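You operate a simulated robot arm through the tools that you are given. There is no shell and no other tool.

The job below is to be done with a simulated two-armed robot. You get a single attempt, and the scene is never put back.

Task
Set 25 psi and airbrush the side of the top layer yellow, then switch both machines off.
Fine: the colour is in the cup; raise the holder and let the cake turn.

Only the result counts: the job must be done as asked and must still hold three seconds after the hand-in. Knocking over, shifting, dropping, spilling or breaking anything else fails it.

Robot
Two 7-joint arms with fingered hands on one trunk that stands fixed in place. Base frame: the origin is at the foot of the trunk, x ahead of it, y to its left, z up; the work surface is at about z = 0.8. Units: m, degrees, N and s.
The left shoulder is at [0.021, 0.208, 1.425], the right one opposite. Each reaches about 1.152 m from its shoulder. Payload 5 kg a hand.
The tool frame of a hand sits at the grasp point between the pads (the TCP): z along the fingers, y along the line on which they close. The tips reach 0.048 m beyond it. The gripper opens to 0.16 m; its body begins 0.056 m behind the TCP. The gripper is a hand of 4 fingers: y runs from the thumb to the fingers, the wrist lies at [-0.026, -0.142, -0.252] in the tool frame.
Orientation is that of the tool frame in the base frame, as a unit quaternion [w, x, y, z]. With the fingers straight down and the wrist toward the robot, the tool's x, y and z point along [0, 1, 0], [1, 0, 0] and [0, 0, -1] of the base frame.

Tools
- The arms move only by the tool servo_tool. It takes "left_increments", "right_increments" or both (then of equal length, played together; a hand with none holds still); each is a list of rows, each a list of 2 entries, a list of its own where there are three numbers: the shift along the base's x, y, z in m, then the turn, a rotation vector about the base's x, y, z in degrees. In form: [[[x, y, z], [wx, wy, wz]], ...]. A call has 1 to 20 rows; each row is the pose to reach, as a shift and turn from the pose commanded when the call began. Rows are played at 5 a second. More than 0.05 m and 8.6 degrees between two rows, and nothing of the call is played. A pose out of reach is approached as far as the arm can. The call stops where the force on the tool passes 50 N (or 10 N more than at its start, if that is more) or the arm is blocked; 0.2 s more then pass. In this call time passes only in rows, and 0.2 s behind the last. It gives the time, the measured TCP pose, the force on the tool (base axes), the opening and the grip force at its end, in the units of the frame above (readings bear some noise), with the torque about the TCP (base axes, N m) and any sound that the robot's microphone picked up.
- Cameras (640 x 400 px; columns grow to the right, rows downward): "scene" is now at [0.0948, -0.0322, 1.6168]; the picture's right is [-0.36, -0.93, -0.00], its down [-0.50, 0.19, -0.85] and it looks along [0.79, -0.31, -0.53] (base axes); focal length 318 px, centre (320, 200). "left" rides on the left gripper at [-0.087, -0.133, -0.189] in its tool frame; the picture's right is [-0.83, -0.26, 0.49], its down [0.51, -0.71, 0.49] and it looks along [0.22, 0.66, 0.72] (tool axes); focal length 238 px, centre (320, 200). "right" rides on the right gripper at [0.087, -0.132, -0.189] in its tool frame; the picture's right is [-0.83, 0.26, -0.49], its down [-0.51, -0.71, 0.49] and it looks along [-0.22, 0.66, 0.72] (tool axes); focal length 238 px, centre (320, 200). There is no depth. A picture from a camera that has moved, and an enlarged one, comes with that camera's place and axes in the base frame and with its lens.
- grab_frame(camera): a new picture of that camera. It takes no simulated time.
- slide_trunk(by): moves the trunk up (or, below 0, down) by that many m; the arms and the scene camera ride with it, the base frame stays. It gives what a move gives, with no picture.
- finger_targets(index, middle, ring, thumb_bend, thumb_turn, hand): sets how far each is bent, from 0 (flat) to 1 (curled in); at 0.3 the hand is open as for a grip, at 0.7 the pads meet at the TCP. One left out holds its place. A second passes; each finger stops where it meets its share of the squeeze, and holds until it gets a number again. It is the only way to open and close the hand. It gives what a move gives, with no picture; readings hold the bend of each and the force on the fingers (four entries, about 0 where the hand has none), thumb and palm. thumb_turn goes from beside the hand (0) to across from the fingers (1), as for a grip.
- pan_tilt(pan, tilt): turns the head with the scene camera to pan (to the left, within 86 degrees either way) and tilt (down, from -29 to 69), counted from straight ahead of the robot. It gives what a move gives.
- inspect(camera, box): a new picture of the part [left, top, right, bottom] of that camera's present view, enlarged. It takes no simulated time.
- finish_job(): hands the job in; it is judged then, once.

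Nothing tells you positions but the pictures and the camera data. Unless the task says otherwise, let go and move clear before handing in.

The tools are called after ">>>" by a JSON object that holds its "method" and its "body". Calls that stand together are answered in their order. servo_tool: Moves the arms, as the interface text tells. Its arguments: {"type":"object","properties":{"left_increments":{"type":"array"},"right_increments":{"type":"array"}},"required":[]} The other tools are called the same way: slide_trunk (by) moves the trunk up or down; finger_targets (index, middle, ring, thumb_bend, thumb_turn, hand) moves the fingers one by one; pan_tilt (pan, tilt) turns the head that bears the scene camera; grab_frame (camera) takes a picture; inspect (camera, box) takes an enlarged picture of a part of a camera's view; finish_job () hands the job in.

At the start:

```text
clock: 0.0
left_position: [0.5998, -0.0301, 1.254]
left_tool_rot: [0.0, 0.707, 0.707, 0.0]
left_ft_force: [-0.5, 0.2, 0.5]
left_wrist_torque: [0.0, -0.02, -0.01]
left_finger_gap: 0.1597
left_gripper_force: 0.1
left_shape: jaw
left_bend: [0.3, 0.3, 0.3, 0.3, 0.98]
left_finger forces: [0.0, 0.1, 0.1, 0.1, 0.0, 0.1]
right_position: [0.5425, -0.5334, 1.2316]
right_tool_rot: [-0.001, 0.707, 0.707, 0.0]
right_ft_force: [0.3, -0.3, 0.7]
right_wrist_torque: [-0.02, 0.0, 0.03]
right_finger_gap: 0.1597
right_gripper_force: 0.1
right_shape: jaw
right_bend: [0.3, 0.3, 0.3, 0.3, 0.98]
right_finger forces: [0.1, 0.0, 0.0, 0.1, 0.1, 0.1]
trunk travel left (down, up): [-0.426, 0.264]
head pan, tilt (commanded): [-21.4, 32.1]
```

scene: 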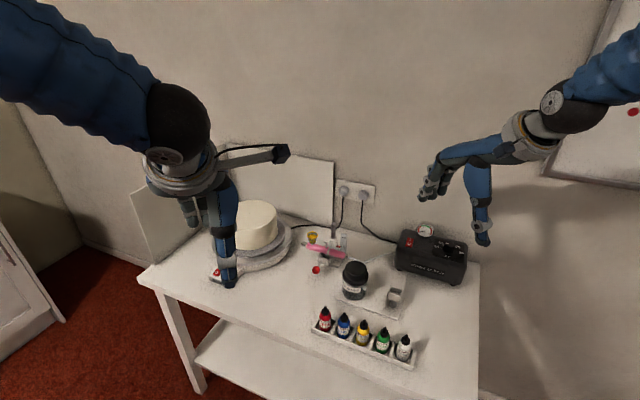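
right: 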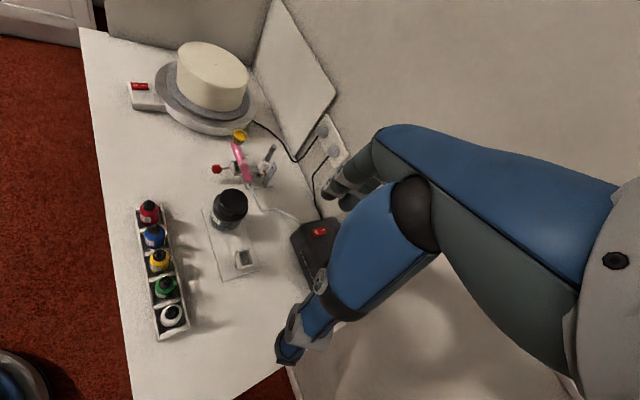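
left: 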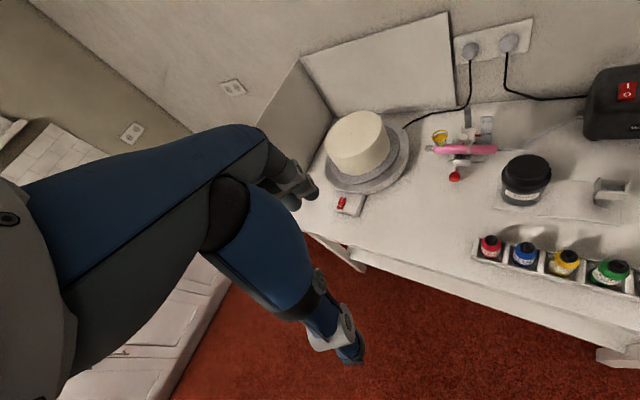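

I see a table with a cake on a turntable (red switch on its base), an airbrush in a holder with a yellow colour cup, a bottle, and a compressor with a gauge and knobs. First I'll take enlarged pictures to locate everything.

>>> {"method": "inspect", "body": {"camera": "scene", "box": [280, 210, 400, 300]}}

>>> {"method": "inspect", "body": {"camera": "scene", "box": [380, 210, 480, 290]}}

>>> {"method": "inspect", "body": {"camera": "left", "box": [300, 80, 540, 230]}}

>>> {"method": "inspect", "body": {"camera": "right", "box": [110, 30, 350, 180]}}

>>> {"method": "inspect", "body": {"camera": "left", "box": [560, 50, 640, 150]}}

```text
4.44 times, centred on (340, 255) of scene
camera zoom: at [0.0948, -0.0322, 1.6168], right [-0.36, -0.93, 0.0], down [-0.5, 0.19, -0.85], along [0.79, -0.31, -0.53], focal length 1412 px, centre (231, -44)
```

zoom: 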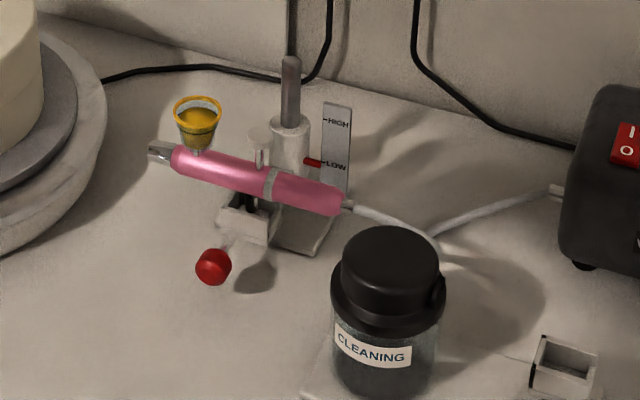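

```text
5.00 times, centred on (430, 250) of scene
camera zoom: at [0.0948, -0.0322, 1.6168], right [-0.36, -0.93, 0.0], down [-0.5, 0.19, -0.85], along [0.79, -0.31, -0.53], focal length 1588 px, centre (-230, -50)
```

zoom: 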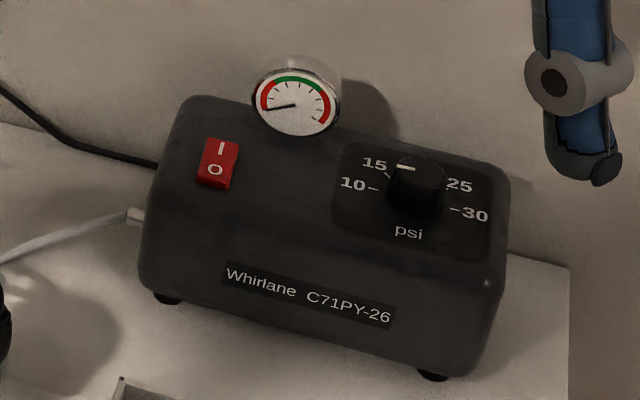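

```text
2.67 times, centred on (420, 155) of left
camera zoom: at [0.4652, -0.118, 1.4426], right [-0.26, -0.83, -0.49], down [-0.71, 0.51, -0.49], along [0.66, 0.22, -0.72], focal length 636 px, centre (53, 320)
```

zoom: 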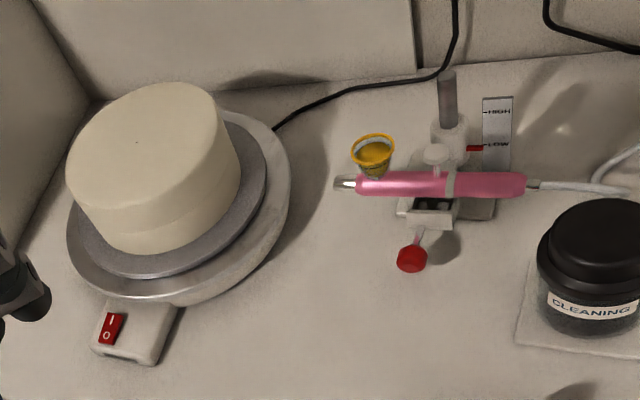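

```text
2.67 times, centred on (230, 105) of right
camera zoom: at [0.4089, -0.4457, 1.4203], right [0.26, -0.83, 0.49], down [-0.71, -0.51, -0.49], along [0.66, -0.22, -0.72], focal length 636 px, centre (560, 453)
```

zoom: 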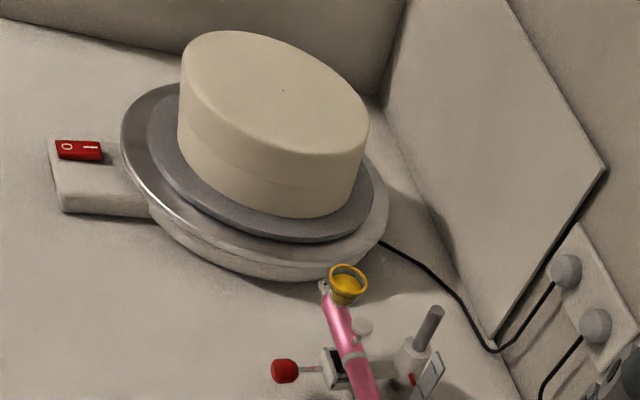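

```text
4.00 times, centred on (600, 100) of left
camera zoom: at [0.4652, -0.118, 1.4426], right [-0.26, -0.83, -0.49], down [-0.71, 0.51, -0.49], along [0.66, 0.22, -0.72], focal length 953 px, centre (-800, 600)
```

zoom: 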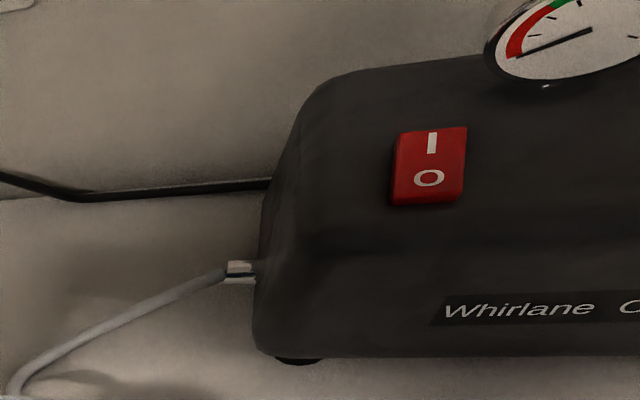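

The airbrush holder sits at about (0.86, -0.35, 0.89), the cake near (1.07, -0.14) and the compressor near (0.70, -0.68). I'll zoom in on the details of the holder, trigger, knob and switches.

>>> {"method": "inspect", "body": {"camera": "scene", "box": [300, 215, 364, 275]}}

>>> {"method": "inspect", "body": {"camera": "left", "box": [420, 100, 510, 190]}}

>>> {"method": "inspect", "body": {"camera": "right", "box": [200, 115, 300, 215]}}

>>> {"method": "inspect", "body": {"camera": "scene", "box": [440, 230, 475, 265]}}

>>> {"method": "inspect", "body": {"camera": "left", "box": [320, 180, 380, 230]}}

>>> {"method": "inspect", "body": {"camera": "scene", "box": [405, 215, 445, 245]}}

```text
6.67 times, centred on (332, 245) of scene
camera zoom: at [0.0948, -0.0322, 1.6168], right [-0.36, -0.93, 0.0], down [-0.5, 0.19, -0.85], along [0.79, -0.31, -0.53], focal length 2118 px, centre (240, -100)
```

zoom: 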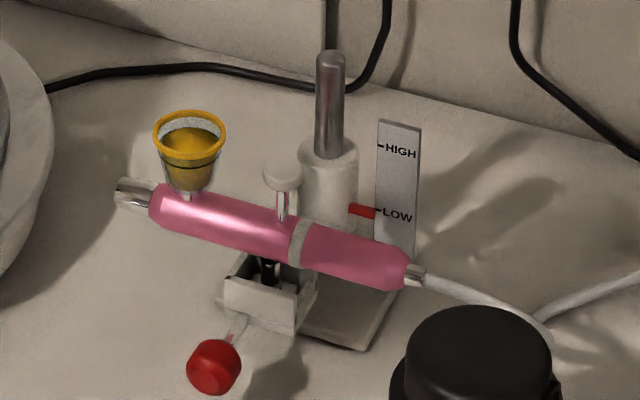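

```text
4.44 times, centred on (465, 145) of left
camera zoom: at [0.4652, -0.118, 1.4426], right [-0.26, -0.83, -0.49], down [-0.71, 0.51, -0.49], along [0.66, 0.22, -0.72], focal length 1059 px, centre (-324, 444)
```

zoom: 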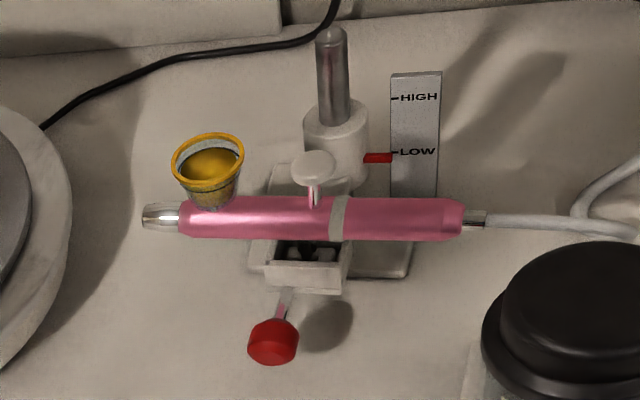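

```text
4.00 times, centred on (250, 165) of right
camera zoom: at [0.4089, -0.4457, 1.4203], right [0.26, -0.83, 0.49], down [-0.71, -0.51, -0.49], along [0.66, -0.22, -0.72], focal length 953 px, centre (600, 340)
```

zoom: 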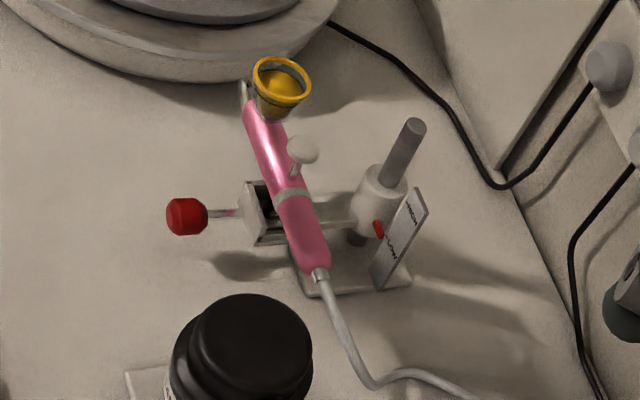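

```text
11.43 times, centred on (458, 248) of scene
camera zoom: at [0.0948, -0.0322, 1.6168], right [-0.36, -0.93, 0.0], down [-0.5, 0.19, -0.85], along [0.79, -0.31, -0.53], focal length 3630 px, centre (-1251, -343)
```

zoom: 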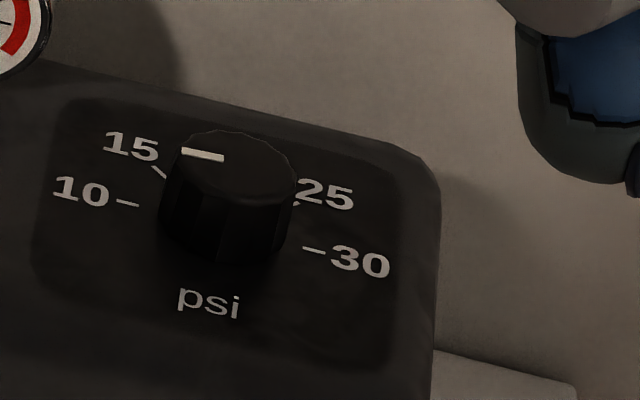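

```text
8.00 times, centred on (350, 205) of left
camera zoom: at [0.4652, -0.118, 1.4426], right [-0.26, -0.83, -0.49], down [-0.71, 0.51, -0.49], along [0.66, 0.22, -0.72], focal length 1907 px, centre (80, 160)
```

zoom: 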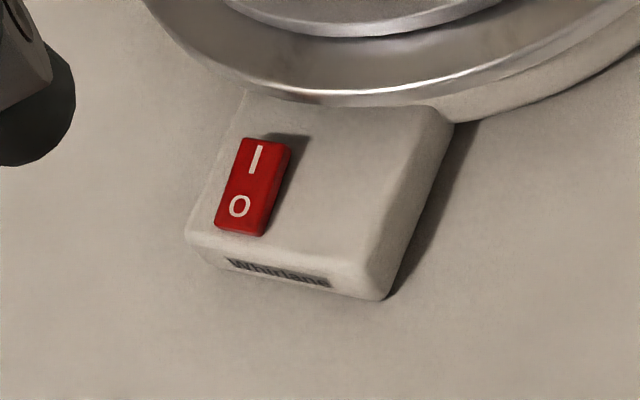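

```text
13.33 times, centred on (425, 230) of scene
camera zoom: at [0.0948, -0.0322, 1.6168], right [-0.36, -0.93, 0.0], down [-0.5, 0.19, -0.85], along [0.79, -0.31, -0.53], focal length 4235 px, centre (-1080, -200)
```

zoom: 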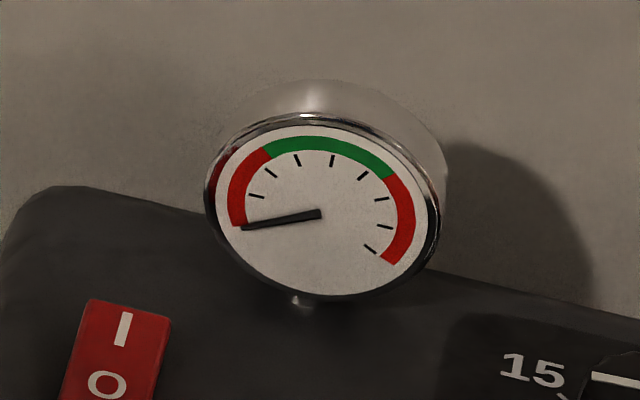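

The regulator pointer appears to be at 10 psi, the holder pointer is at LOW, and both machines appear to be off. I'll zoom in on the cake, the holder box and the sheet behind.

>>> {"method": "inspect", "body": {"camera": "left", "box": [310, 90, 430, 210]}}

>>> {"method": "inspect", "body": {"camera": "right", "box": [235, 145, 285, 195]}}

>>> {"method": "inspect", "body": {"camera": "left", "box": [450, 120, 490, 160]}}

>>> {"method": "inspect", "body": {"camera": "right", "box": [150, 30, 270, 140]}}

>>> {"method": "inspect", "body": {"camera": "right", "box": [120, 180, 350, 340]}}

```text
3.33 times, centred on (370, 150) of left
camera zoom: at [0.4652, -0.118, 1.4426], right [-0.26, -0.83, -0.49], down [-0.71, 0.51, -0.49], along [0.66, 0.22, -0.72], focal length 794 px, centre (153, 367)
```

zoom: 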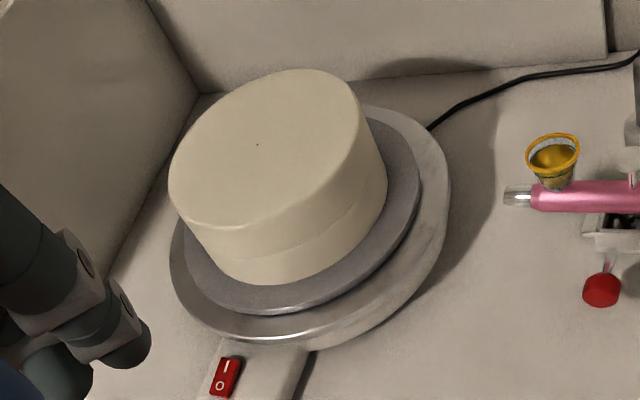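

```text
8.00 times, centred on (260, 170) of right
camera zoom: at [0.4089, -0.4457, 1.4203], right [0.26, -0.83, 0.49], down [-0.71, -0.51, -0.49], along [0.66, -0.22, -0.72], focal length 1907 px, centre (800, 440)
```

zoom: 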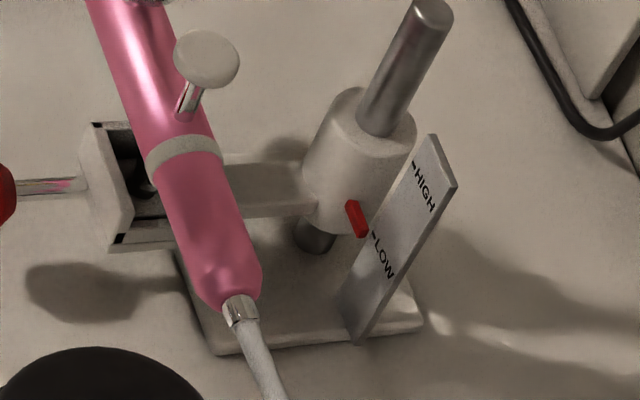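

```text
10.00 times, centred on (470, 140) of left
camera zoom: at [0.4652, -0.118, 1.4426], right [-0.26, -0.83, -0.49], down [-0.71, 0.51, -0.49], along [0.66, 0.22, -0.72], focal length 2384 px, centre (-1180, 800)
```

zoom: 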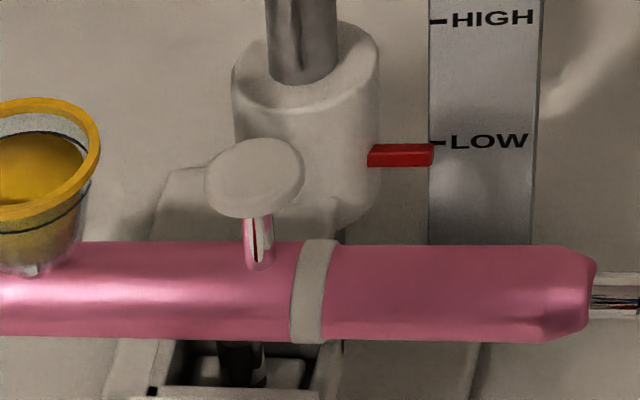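

```text
3.64 times, centred on (210, 85) of right
camera zoom: at [0.4089, -0.4457, 1.4203], right [0.26, -0.83, 0.49], down [-0.71, -0.51, -0.49], along [0.66, -0.22, -0.72], focal length 867 px, centre (720, 618)
```

zoom: 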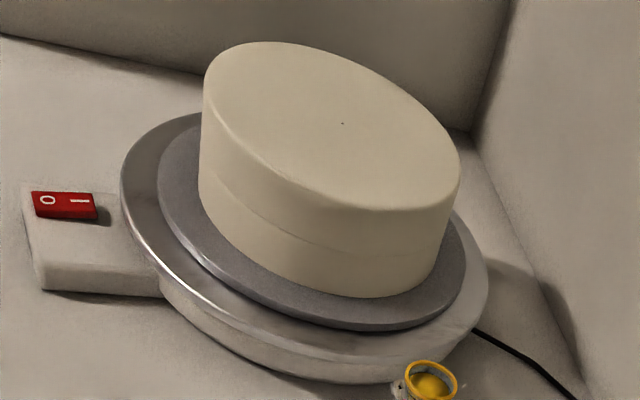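

```text
2.50 times, centred on (235, 260) of right
camera zoom: at [0.4089, -0.4457, 1.4203], right [0.26, -0.83, 0.49], down [-0.71, -0.51, -0.49], along [0.66, -0.22, -0.72], focal length 596 px, centre (532, 50)
```

zoom: 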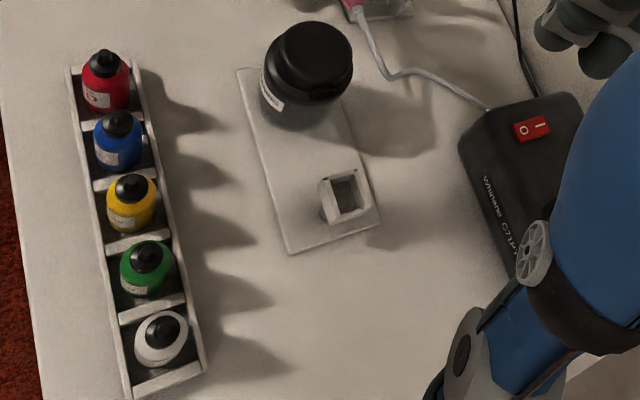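

The cake has a low bottom layer and a taller top layer, and the holder slides on a post with a cradle box and a red end knob. Before moving I'll look closely at both hands to learn the finger layout.

>>> {"method": "inspect", "body": {"camera": "scene", "box": [400, 90, 560, 260]}}

>>> {"method": "inspect", "body": {"camera": "scene", "box": [130, 80, 300, 300]}}

>>> {"method": "inspect", "body": {"camera": "scene", "box": [120, 140, 480, 400]}}

```text
2.35 times, centred on (480, 175) of scene
camera zoom: at [0.0948, -0.0322, 1.6168], right [-0.36, -0.93, 0.0], down [-0.5, 0.19, -0.85], along [0.79, -0.31, -0.53], focal length 747 px, centre (-56, 259)
```

zoom: 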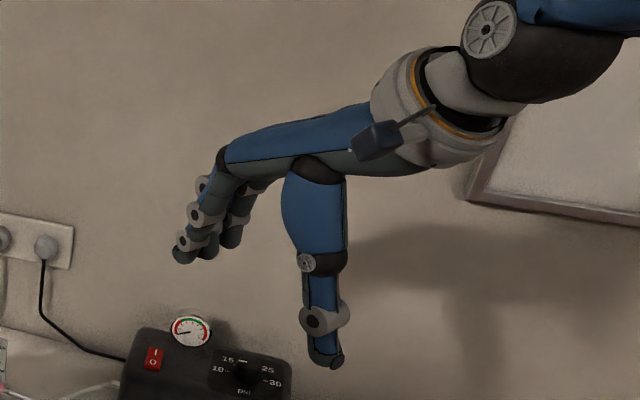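

```text
1.82 times, centred on (215, 190) of scene
camera zoom: at [0.0948, -0.0322, 1.6168], right [-0.36, -0.93, 0.0], down [-0.5, 0.19, -0.85], along [0.79, -0.31, -0.53], focal length 578 px, centre (511, 218)
```

zoom: 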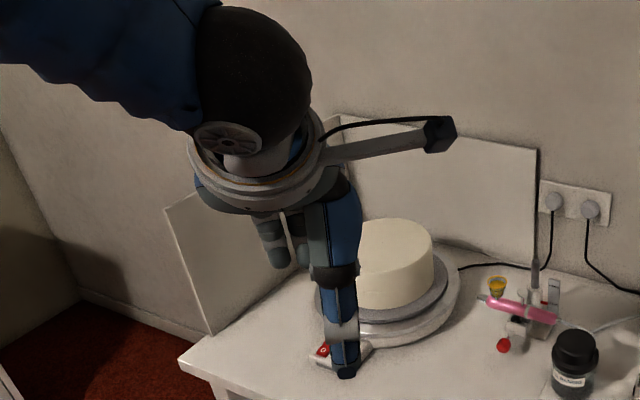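

```text
1.54 times, centred on (300, 270) of scene
camera zoom: at [0.0948, -0.0322, 1.6168], right [-0.36, -0.93, 0.0], down [-0.5, 0.19, -0.85], along [0.79, -0.31, -0.53], focal length 489 px, centre (351, 92)
```

zoom: 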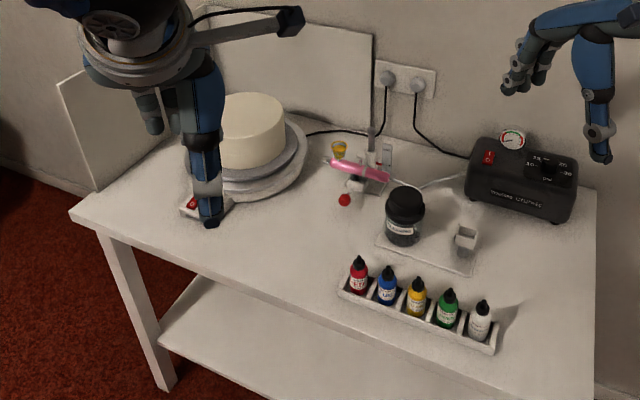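

Both hands hang with thumb and fingers pointing down, the fingers on the far side. I'll try a pointing shape on the left hand (index bent down, others flat) in free air and look at it.

>>> {"method": "finger_targets", "body": {"hand": "left", "index": 0.5, "middle": 0, "ring": 0, "thumb_bend": 0, "thumb_turn": 0}}

>>> {"method": "grab_frame", "body": {"camera": "left"}}

>>> {"method": "inspect", "body": {"camera": "scene", "box": [130, 80, 300, 300]}}

>>> {"method": "inspect", "body": {"camera": "left", "box": [160, 100, 420, 400]}}

```text
clock: 1.0
left_position: [0.599, -0.0304, 1.254]
left_tool_rot: [0.0, 0.707, 0.707, 0.0]
left_ft_force: [-0.5, -0.2, 0.1]
left_wrist_torque: [-0.03, 0.01, 0.03]
left_finger_gap: 0.2415
left_gripper_force: 0.0
left_shape: fingers
left_bend: [0.5, 0.0, 0.0, 0.0, 0.0]
left_finger forces: [0.0, 0.0, 0.1, 0.1, 0.0, 0.0]
right_position: [0.5434, -0.5334, 1.2311]
right_tool_rot: [0.001, 0.707, 0.707, 0.001]
right_ft_force: [-0.9, -0.2, -0.2]
right_wrist_torque: [0.02, -0.03, 0.04]
right_finger_gap: 0.1597
right_gripper_force: 0.0
right_shape: jaw
right_bend: [0.3, 0.3, 0.3, 0.3, 0.98]
right_finger forces: [0.0, 0.0, 0.1, 0.0, 0.0, 0.0]
trunk travel left (down, up): [-0.426, 0.264]
head pan, tilt (commanded): [-21.4, 32.1]
```

```text
taken
camera left: at [0.4653, -0.118, 1.4426], right [-0.26, -0.83, -0.49], down [-0.71, 0.51, -0.49], along [0.66, 0.22, -0.72], focal length 238 px, centre (320, 200)
```

left: 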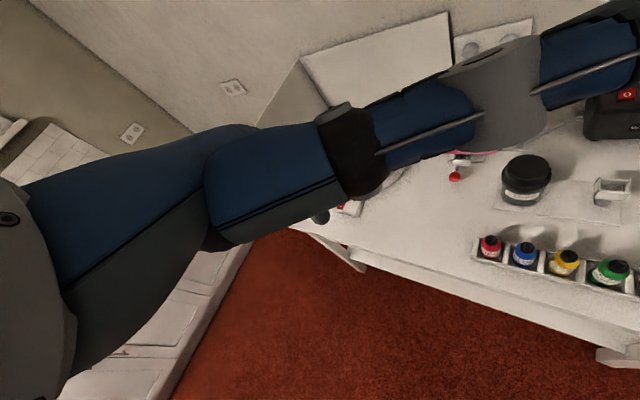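

```text
1.82 times, centred on (215, 190) of scene
camera zoom: at [0.0948, -0.0322, 1.6168], right [-0.36, -0.93, 0.0], down [-0.5, 0.19, -0.85], along [0.79, -0.31, -0.53], focal length 578 px, centre (511, 218)
```

zoom: 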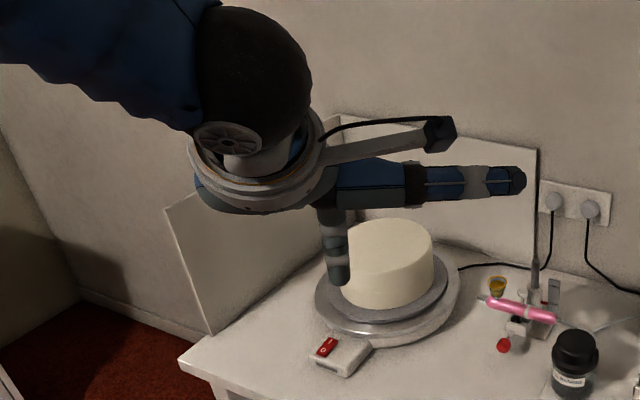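

```text
1.33 times, centred on (290, 250) of left
camera zoom: at [0.4653, -0.118, 1.4426], right [-0.26, -0.83, -0.49], down [-0.71, 0.51, -0.49], along [0.66, 0.22, -0.72], focal length 318 px, centre (360, 133)
```

zoom: 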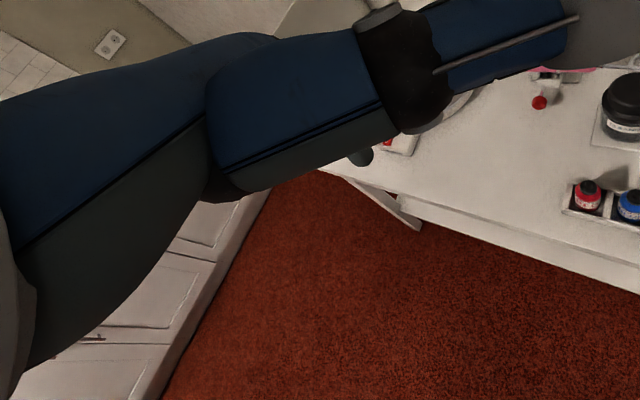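

The index hangs nearly straight down at 0.5 while the flat thumb sticks out to the side. I'll curl the middle and ring fingers and tuck the thumb, then look again.

>>> {"method": "finger_targets", "body": {"hand": "left", "index": 0.4, "middle": 1, "ring": 1, "thumb_bend": 1, "thumb_turn": 0.3}}

>>> {"method": "grab_frame", "body": {"camera": "left"}}

>>> {"method": "inspect", "body": {"camera": "scene", "box": [130, 80, 300, 300]}}

>>> {"method": "grab_frame", "body": {"camera": "right"}}

```text
clock: 2.0
left_position: [0.5991, -0.03, 1.2537]
left_tool_rot: [0.0, 0.707, 0.707, 0.0]
left_ft_force: [-0.3, -0.4, 1.3]
left_wrist_torque: [-0.01, 0.0, 0.0]
left_finger_gap: 0.0781
left_gripper_force: 0.0
left_shape: fingers
left_bend: [0.4, 0.95, 0.94, 1.0, 0.31]
left_finger forces: [0.0, 0.1, 0.0, 0.0, 0.0, 0.1]
right_position: [0.5419, -0.5317, 1.232]
right_tool_rot: [0.0, 0.707, 0.707, 0.0]
right_ft_force: [1.0, -0.4, 0.0]
right_wrist_torque: [0.02, 0.0, -0.02]
right_finger_gap: 0.1595
right_gripper_force: 0.0
right_shape: jaw
right_bend: [0.3, 0.3, 0.3, 0.3, 0.98]
right_finger forces: [0.1, 0.1, 0.0, 0.0, 0.0, 0.0]
trunk travel left (down, up): [-0.426, 0.264]
head pan, tilt (commanded): [-21.4, 32.1]
```

```text
taken
camera left: at [0.4652, -0.1179, 1.4426], right [-0.26, -0.83, -0.49], down [-0.71, 0.51, -0.49], along [0.66, 0.22, -0.72], focal length 238 px, centre (320, 200)
```

left: 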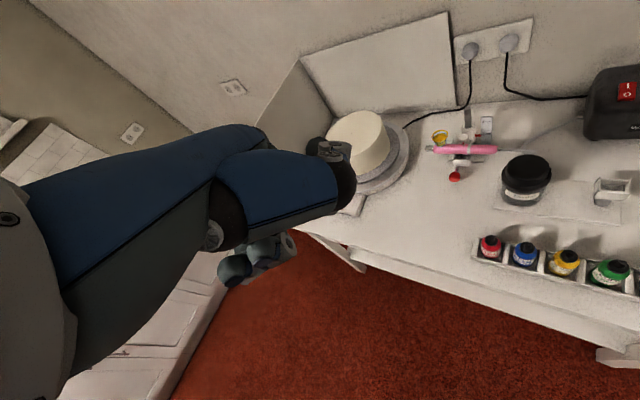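

```text
1.82 times, centred on (215, 190) of scene
camera zoom: at [0.0948, -0.0321, 1.6168], right [-0.36, -0.93, 0.0], down [-0.5, 0.19, -0.85], along [0.79, -0.31, -0.53], focal length 578 px, centre (511, 218)
```

zoom: 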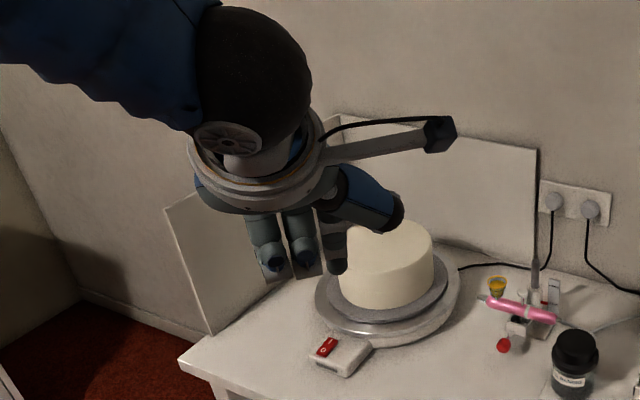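

```text
taken
camera right: at [0.4088, -0.4456, 1.4203], right [0.26, -0.83, 0.49], down [-0.71, -0.51, -0.49], along [0.66, -0.22, -0.72], focal length 238 px, centre (320, 200)
```

right: 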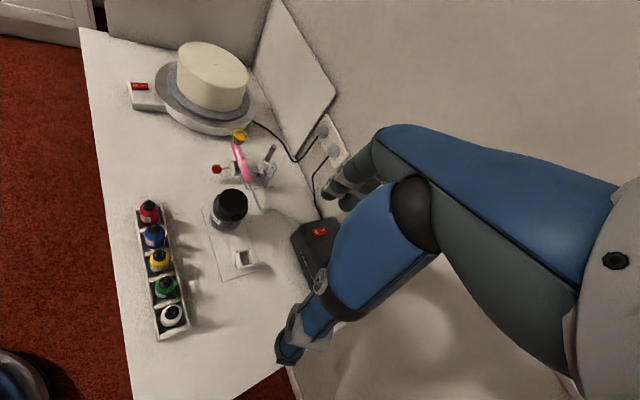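

Curled fingers still hang nearly as low as the bent index, so a natural pointing pose (index flat, the rest curled) with the hand pitched down looks better. I'll set that and look.

>>> {"method": "finger_targets", "body": {"hand": "left", "index": 0, "middle": 1, "ring": 1, "thumb_bend": 1, "thumb_turn": 0.6}}

>>> {"method": "inspect", "body": {"camera": "scene", "box": [130, 80, 300, 300]}}

>>> {"method": "grab_frame", "body": {"camera": "left"}}

```text
clock: 3.0
left_position: [0.5986, -0.0304, 1.2535]
left_tool_rot: [0.0, 0.707, 0.707, 0.0]
left_ft_force: [-0.2, 0.2, -0.5]
left_wrist_torque: [-0.04, -0.01, 0.0]
left_finger_gap: 0.0865
left_gripper_force: 0.1
left_shape: fingers
left_bend: [0.0, 1.0, 1.0, 1.0, 0.61]
left_finger forces: [0.0, 0.0, 0.0, 0.0, 0.0, 0.0]
right_position: [0.5426, -0.5329, 1.232]
right_tool_rot: [0.001, 0.707, 0.707, 0.0]
right_ft_force: [0.0, -0.1, 0.0]
right_wrist_torque: [-0.02, 0.02, 0.03]
right_finger_gap: 0.1596
right_gripper_force: 0.1
right_shape: jaw
right_bend: [0.3, 0.3, 0.3, 0.3, 0.98]
right_finger forces: [0.0, 0.0, 0.1, 0.0, 0.1, 0.1]
trunk travel left (down, up): [-0.426, 0.264]
head pan, tilt (commanded): [-21.4, 32.1]
```

```text
1.82 times, centred on (215, 190) of scene
camera zoom: at [0.0948, -0.0322, 1.6168], right [-0.36, -0.93, 0.0], down [-0.5, 0.19, -0.85], along [0.79, -0.31, -0.53], focal length 578 px, centre (511, 218)
```

zoom: 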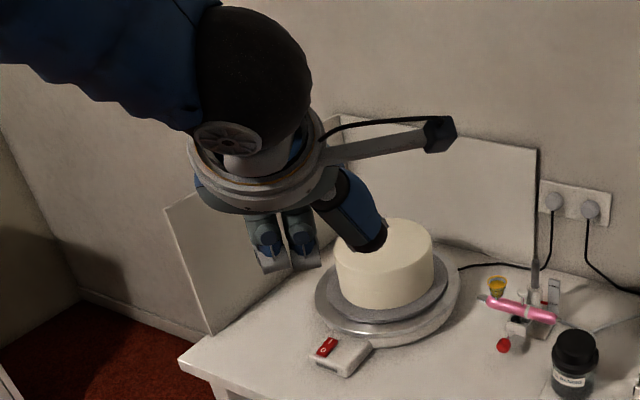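

```text
taken
camera left: at [0.4652, -0.1179, 1.4426], right [-0.26, -0.83, -0.49], down [-0.71, 0.51, -0.49], along [0.66, 0.22, -0.72], focal length 238 px, centre (320, 200)
```

left: 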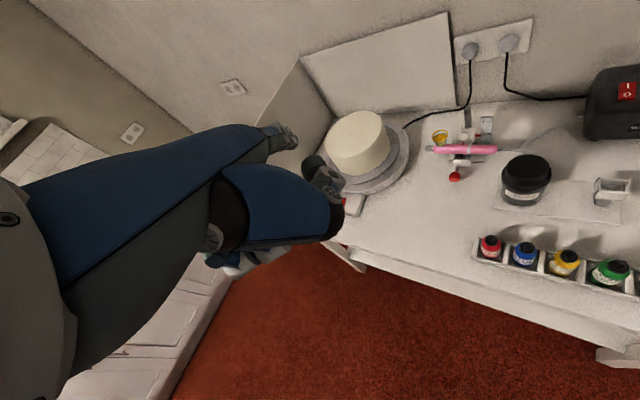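

The left hand now points with its index; I'll use that later for the switches. Next I'll move the right hand above the compressor knob to look at it from close up.

>>> {"method": "servo_tool", "body": {"right_increments": [[[0.03, -0.035, -0.01], [0, 0, 0]], [[0.06, -0.07, -0.02], [0, 0, 0]], [[0.09, -0.105, -0.03], [0, 0, 0]], [[0.12, -0.14, -0.04], [0, 0, 0]], [[0.15, -0.175, -0.05], [0, 0, 0]], [[0.15, -0.175, -0.05], [0, 0, 0]]]}}

>>> {"method": "grab_frame", "body": {"camera": "right"}}

>>> {"method": "grab_frame", "body": {"camera": "scene"}}

```text
clock: 4.4
left_position: [0.5973, -0.0299, 1.2533]
left_tool_rot: [0.0, 0.707, 0.707, 0.001]
left_ft_force: [-0.2, 1.2, 0.6]
left_wrist_torque: [-0.08, -0.07, 0.0]
left_finger_gap: 0.0863
left_gripper_force: 0.0
left_shape: fingers
left_bend: [0.0, 1.0, 1.0, 1.0, 0.61]
left_finger forces: [0.1, 0.1, 0.1, 0.0, 0.1, 0.0]
right_position: [0.6911, -0.7091, 1.1782]
right_tool_rot: [0.0, 0.707, 0.707, 0.0]
right_ft_force: [0.3, 1.4, -1.2]
right_wrist_torque: [-0.07, -0.02, -0.01]
right_finger_gap: 0.1597
right_gripper_force: 0.1
right_shape: jaw
right_bend: [0.3, 0.3, 0.3, 0.3, 0.98]
right_finger forces: [0.1, 0.1, 0.0, 0.0, 0.1, 0.0]
trunk travel left (down, up): [-0.426, 0.264]
head pan, tilt (commanded): [-21.4, 32.1]
```

```text
taken
camera right: at [0.5582, -0.6214, 1.3662], right [0.26, -0.83, 0.49], down [-0.71, -0.51, -0.49], along [0.66, -0.22, -0.72], focal length 238 px, centre (320, 200)
```

right: 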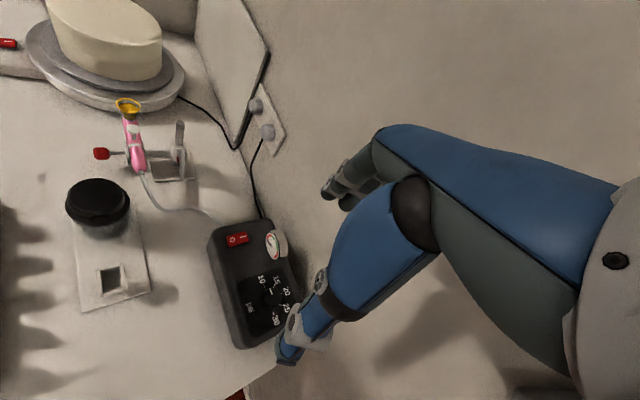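

```text
taken
camera scene: at [0.0936, -0.0311, 1.617], right [-0.36, -0.93, 0.0], down [-0.49, 0.19, -0.85], along [0.79, -0.31, -0.53], focal length 318 px, centre (320, 200)
```

scene: 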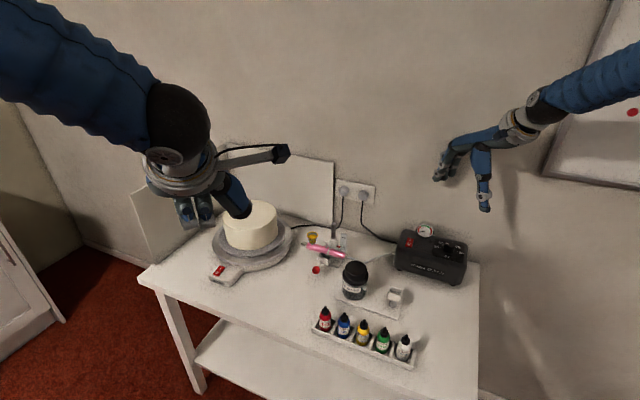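

>>> {"method": "inspect", "body": {"camera": "right", "box": [205, 205, 315, 365]}}

>>> {"method": "inspect", "body": {"camera": "right", "box": [240, 260, 300, 330]}}

>>> {"method": "inspect", "body": {"camera": "right", "box": [60, 80, 230, 240]}}

>>> {"method": "inspect", "body": {"camera": "scene", "box": [390, 215, 475, 290]}}

```text
2.50 times, centred on (260, 285) of right
camera zoom: at [0.5582, -0.6214, 1.3662], right [0.26, -0.83, 0.49], down [-0.71, -0.51, -0.49], along [0.66, -0.22, -0.72], focal length 596 px, centre (470, -12)
```

zoom: 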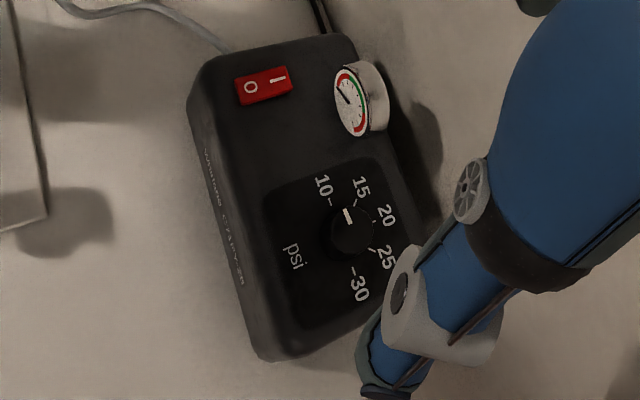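

```text
5.71 times, centred on (270, 295) of right
camera zoom: at [0.5582, -0.6214, 1.3662], right [0.26, -0.83, 0.49], down [-0.71, -0.51, -0.49], along [0.66, -0.22, -0.72], focal length 1362 px, centre (606, -343)
```

zoom: 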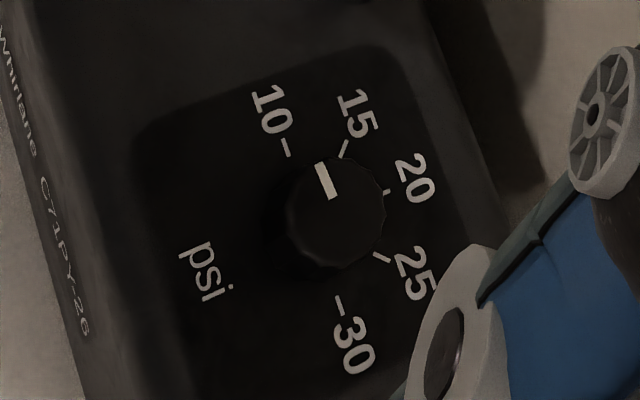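

```text
2.50 times, centred on (145, 160) of right
camera zoom: at [0.5582, -0.6214, 1.3662], right [0.26, -0.83, 0.49], down [-0.71, -0.51, -0.49], along [0.66, -0.22, -0.72], focal length 596 px, centre (758, 300)
```

zoom: 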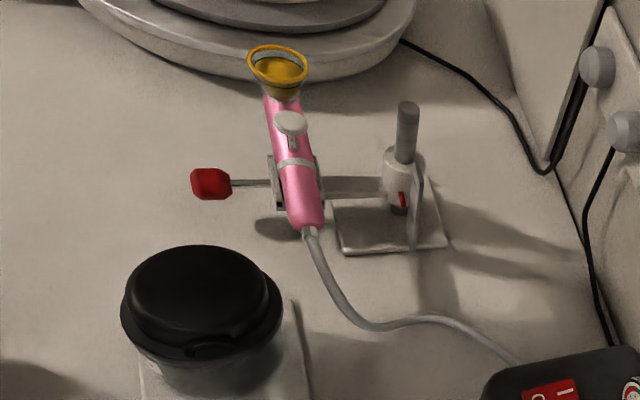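

```text
5.33 times, centred on (432, 252) of scene
camera zoom: at [0.0936, -0.0311, 1.617], right [-0.36, -0.93, 0.0], down [-0.49, 0.19, -0.85], along [0.79, -0.31, -0.53], focal length 1694 px, centre (-280, -80)
```

zoom: 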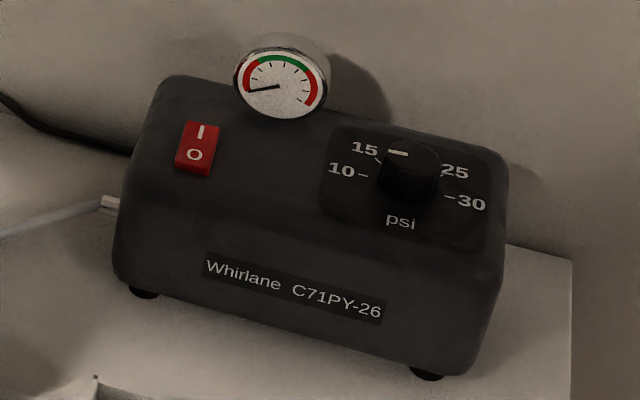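

The knob stands vertically at about (0.699, -0.735), top z≈0.925, on a flat top at z≈0.905, and points at 10; 25 is about 140° clockwise. I'll yaw the right hand to keep the fingers clear of the gauge and hover above the knob with the fingers partly closed.

>>> {"method": "servo_tool", "body": {"right_increments": [[[0.002, -0.007, -0.02], [0, 0, -7]], [[0.004, -0.014, -0.04], [0, 0, -14]], [[0.005, -0.021, -0.06], [0, 0, -21]], [[0.007, -0.027, -0.08], [0, 0, -28]], [[0.007, -0.027, -0.08], [0, 0, -28]]]}}

>>> {"method": "finger_targets", "body": {"hand": "right", "index": 0.5, "middle": 0.5, "ring": 0.5, "thumb_bend": 0.5, "thumb_turn": 1.0}}

>>> {"method": "grab_frame", "body": {"camera": "right"}}

>>> {"method": "inspect", "body": {"camera": "scene", "box": [390, 130, 530, 290]}}

```text
clock: 5.6
left_position: [0.5953, -0.0266, 1.2555]
left_tool_rot: [0.002, 0.707, 0.707, 0.0]
left_ft_force: [0.0, -0.1, -0.1]
left_wrist_torque: [0.03, -0.07, 0.03]
left_finger_gap: 0.0863
left_gripper_force: 0.0
left_shape: fingers
left_bend: [0.0, 1.0, 1.0, 1.0, 0.61]
left_finger forces: [0.0, 0.0, 0.1, 0.0, 0.0, 0.1]
right_position: [0.6971, -0.7284, 1.1027]
right_tool_rot: [-0.001, 0.856, 0.516, 0.0]
right_ft_force: [-23.2, 42.5, 8.8]
right_wrist_torque: [-1.45, -1.28, 1.86]
right_finger_gap: 0.1585
right_gripper_force: 0.1
right_shape: jaw
right_bend: [0.3, 0.34, 0.34, 0.3, 0.98]
right_finger forces: [0.0, 32.6, 13.7, 0.1, 0.1, 0.0]
trunk travel left (down, up): [-0.426, 0.264]
head pan, tilt (commanded): [-21.4, 32.1]
```

```text
clock: 6.6
left_position: [0.5985, -0.0302, 1.2538]
left_tool_rot: [0.0, 0.707, 0.707, 0.0]
left_ft_force: [-0.3, 1.5, -0.9]
left_wrist_torque: [0.02, -0.02, -0.03]
left_finger_gap: 0.0863
left_gripper_force: 0.0
left_shape: fingers
left_bend: [0.0, 1.0, 1.0, 1.0, 0.61]
left_finger forces: [0.0, 0.0, 0.0, 0.1, 0.0, 0.0]
right_position: [0.6977, -0.7349, 1.0987]
right_tool_rot: [-0.001, 0.857, 0.515, 0.0]
right_ft_force: [-0.4, 0.3, 0.5]
right_wrist_torque: [0.05, -0.04, 0.0]
right_finger_gap: 0.0914
right_gripper_force: 0.1
right_shape: fingers
right_bend: [0.5, 0.5, 0.5, 0.5, 1.0]
right_finger forces: [0.0, 0.0, 0.0, 0.0, 0.0, 0.1]
trunk travel left (down, up): [-0.426, 0.264]
head pan, tilt (commanded): [-21.4, 32.1]
```

```text
taken
camera right: at [0.6217, -0.5967, 1.288], right [-0.16, -0.86, 0.49], down [-0.86, -0.11, -0.49], along [0.48, -0.5, -0.72], focal length 238 px, centre (320, 200)
```

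right: 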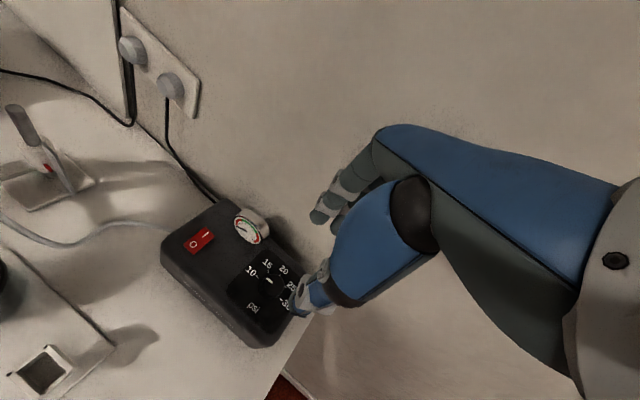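

```text
2.50 times, centred on (460, 210) of scene
camera zoom: at [0.0944, -0.0324, 1.6168], right [-0.37, -0.93, 0.0], down [-0.5, 0.19, -0.85], along [0.79, -0.31, -0.53], focal length 794 px, centre (-30, 175)
```

zoom: 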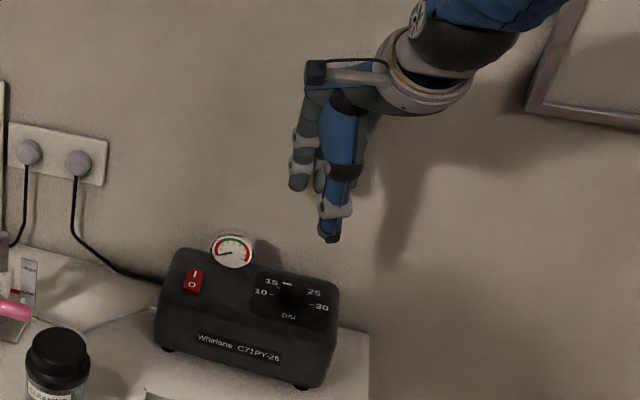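

The open fingers briefly touched the wall while yawing (no contact now that they are half closed), so the wall is about 10 cm behind the knob. Now I'll lower straight down toward the knob and check.

>>> {"method": "servo_tool", "body": {"right_increments": [[[0.0, 0.0, -0.03], [0, 0, 0]], [[0.0, 0.0, -0.06], [0, 0, 0]], [[0.0, 0.0, -0.09], [0, 0, 0]], [[0.0, 0.0, -0.11], [0, 0, 0]], [[0.0, 0.0, -0.11], [0, 0, 0]]]}}

>>> {"method": "inspect", "body": {"camera": "right", "box": [200, 180, 400, 340]}}

>>> {"method": "inspect", "body": {"camera": "scene", "box": [400, 180, 500, 280]}}

```text
clock: 7.8
left_position: [0.599, -0.029, 1.2535]
left_tool_rot: [0.0, 0.707, 0.708, 0.0]
left_ft_force: [-0.2, 0.2, 0.7]
left_wrist_torque: [-0.05, -0.02, -0.01]
left_finger_gap: 0.0867
left_gripper_force: 0.1
left_shape: fingers
left_bend: [0.0, 1.0, 1.0, 1.0, 0.61]
left_finger forces: [0.0, 0.1, 0.0, 0.1, 0.0, 0.1]
right_position: [0.6998, -0.7344, 0.9923]
right_tool_rot: [0.0, 0.857, 0.515, 0.001]
right_ft_force: [-0.2, -0.3, -0.6]
right_wrist_torque: [-0.04, 0.03, 0.01]
right_finger_gap: 0.0916
right_gripper_force: 0.1
right_shape: fingers
right_bend: [0.5, 0.5, 0.5, 0.5, 1.0]
right_finger forces: [0.0, 0.0, 0.1, 0.0, 0.0, 0.0]
trunk travel left (down, up): [-0.426, 0.264]
head pan, tilt (commanded): [-21.4, 32.1]
```

```text
2.50 times, centred on (300, 260) of right
camera zoom: at [0.6222, -0.595, 1.1815], right [-0.16, -0.86, 0.49], down [-0.86, -0.11, -0.49], along [0.48, -0.5, -0.72], focal length 596 px, centre (370, 50)
```

zoom: 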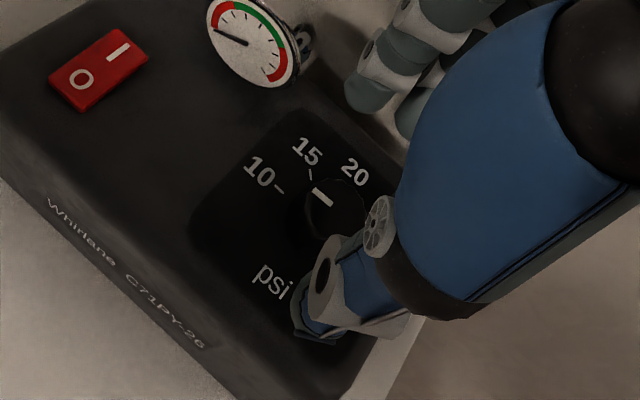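

```text
4.00 times, centred on (450, 230) of scene
camera zoom: at [0.0946, -0.0315, 1.6169], right [-0.36, -0.93, 0.0], down [-0.5, 0.19, -0.85], along [0.79, -0.31, -0.53], focal length 1270 px, centre (-200, 80)
```

zoom: 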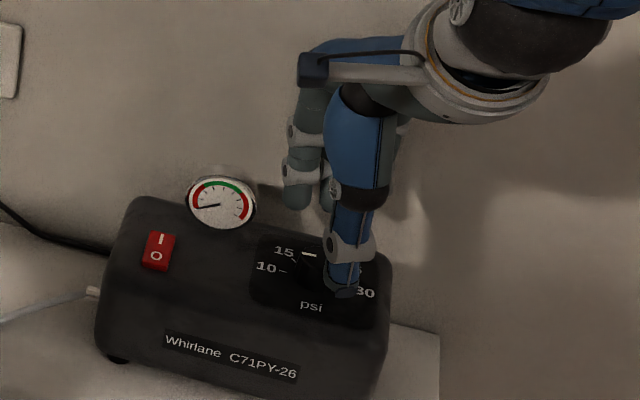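

>>> {"method": "servo_tool", "body": {"right_increments": [[[0.0, 0.0, -0.01], [0, 0, 0]], [[0.0, 0.0, -0.02], [0, 0, 0]], [[0.0, 0.0, -0.02], [0, 0, 0]]]}}

>>> {"method": "finger_targets", "body": {"hand": "right", "index": 0.58, "middle": 0.58, "ring": 0.58, "thumb_bend": 0.58}}

>>> {"method": "inspect", "body": {"camera": "right", "box": [200, 180, 400, 340]}}

>>> {"method": "inspect", "body": {"camera": "scene", "box": [400, 180, 500, 280]}}

>>> {"method": "grab_frame", "body": {"camera": "left"}}

```text
clock: 8.6
left_position: [0.599, -0.0311, 1.2547]
left_tool_rot: [0.0, 0.707, 0.707, 0.0]
left_ft_force: [-0.3, -0.2, -1.0]
left_wrist_torque: [-0.01, 0.01, 0.01]
left_finger_gap: 0.0864
left_gripper_force: 0.1
left_shape: fingers
left_bend: [0.0, 1.0, 1.0, 1.0, 0.61]
left_finger forces: [0.1, 0.1, 0.1, 0.1, 0.0, 0.0]
right_position: [0.6988, -0.735, 0.9713]
right_tool_rot: [0.0, 0.857, 0.515, 0.0]
right_ft_force: [-0.4, -0.2, -0.2]
right_wrist_torque: [0.03, 0.02, 0.0]
right_finger_gap: 0.0917
right_gripper_force: 0.0
right_shape: fingers
right_bend: [0.5, 0.5, 0.5, 0.5, 1.0]
right_finger forces: [0.0, 0.0, 0.0, 0.0, 0.1, 0.0]
trunk travel left (down, up): [-0.426, 0.264]
head pan, tilt (commanded): [-21.4, 32.1]
```

```text
clock: 9.6
left_position: [0.5986, -0.029, 1.2533]
left_tool_rot: [0.0, 0.707, 0.707, 0.0]
left_ft_force: [0.2, -0.8, -0.3]
left_wrist_torque: [0.0, -0.01, -0.02]
left_finger_gap: 0.0863
left_gripper_force: 0.1
left_shape: fingers
left_bend: [0.0, 1.0, 1.0, 1.0, 0.61]
left_finger forces: [0.0, 0.0, 0.1, 0.0, 0.1, 0.1]
right_position: [0.6984, -0.7352, 0.972]
right_tool_rot: [0.0, 0.857, 0.515, 0.001]
right_ft_force: [-0.1, -0.1, -0.4]
right_wrist_torque: [-0.01, 0.02, -0.02]
right_finger_gap: 0.0636
right_gripper_force: 0.1
right_shape: fingers
right_bend: [0.57, 0.57, 0.57, 0.57, 1.0]
right_finger forces: [0.1, 0.0, 0.1, 0.0, 0.0, 0.1]
trunk travel left (down, up): [-0.426, 0.264]
head pan, tilt (commanded): [-21.4, 32.1]
```

```text
2.50 times, centred on (300, 260) of right
camera zoom: at [0.6219, -0.596, 1.1601], right [-0.16, -0.86, 0.49], down [-0.86, -0.11, -0.49], along [0.48, -0.5, -0.72], focal length 596 px, centre (370, 50)
```

zoom: 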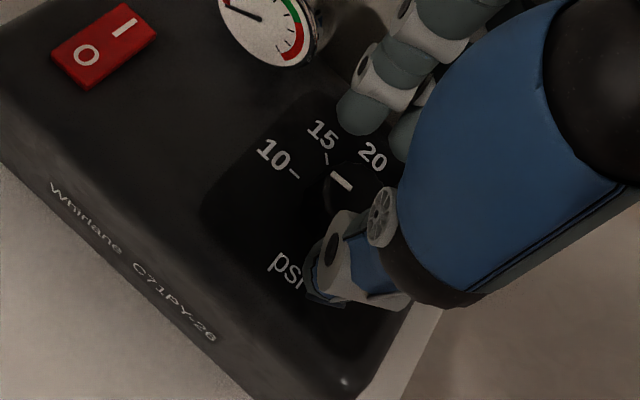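

```text
4.00 times, centred on (450, 230) of scene
camera zoom: at [0.0949, -0.0322, 1.6168], right [-0.36, -0.93, 0.0], down [-0.5, 0.19, -0.85], along [0.79, -0.31, -0.53], focal length 1270 px, centre (-200, 80)
```

zoom: 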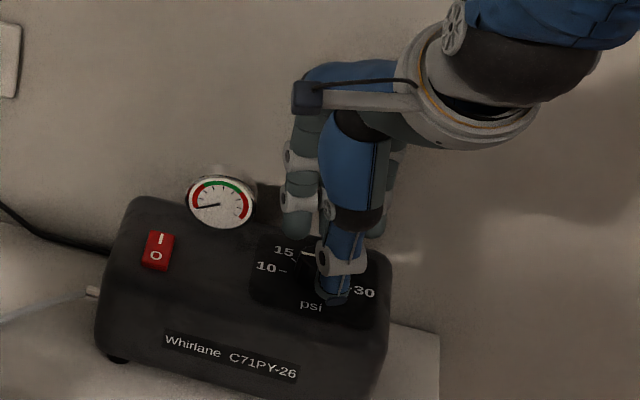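

```text
taken
camera left: at [0.4653, -0.118, 1.4426], right [-0.26, -0.83, -0.49], down [-0.71, 0.51, -0.49], along [0.66, 0.22, -0.72], focal length 238 px, centre (320, 200)
```

left: 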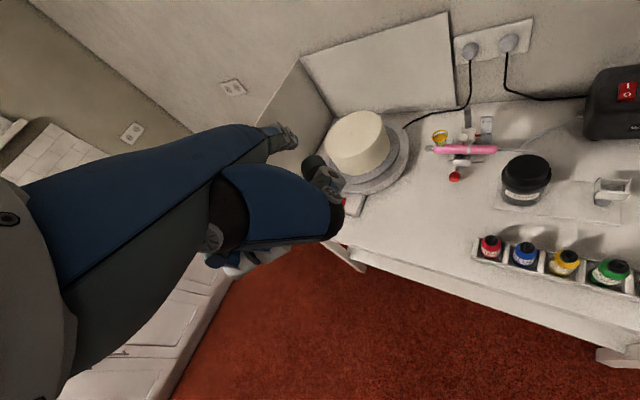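

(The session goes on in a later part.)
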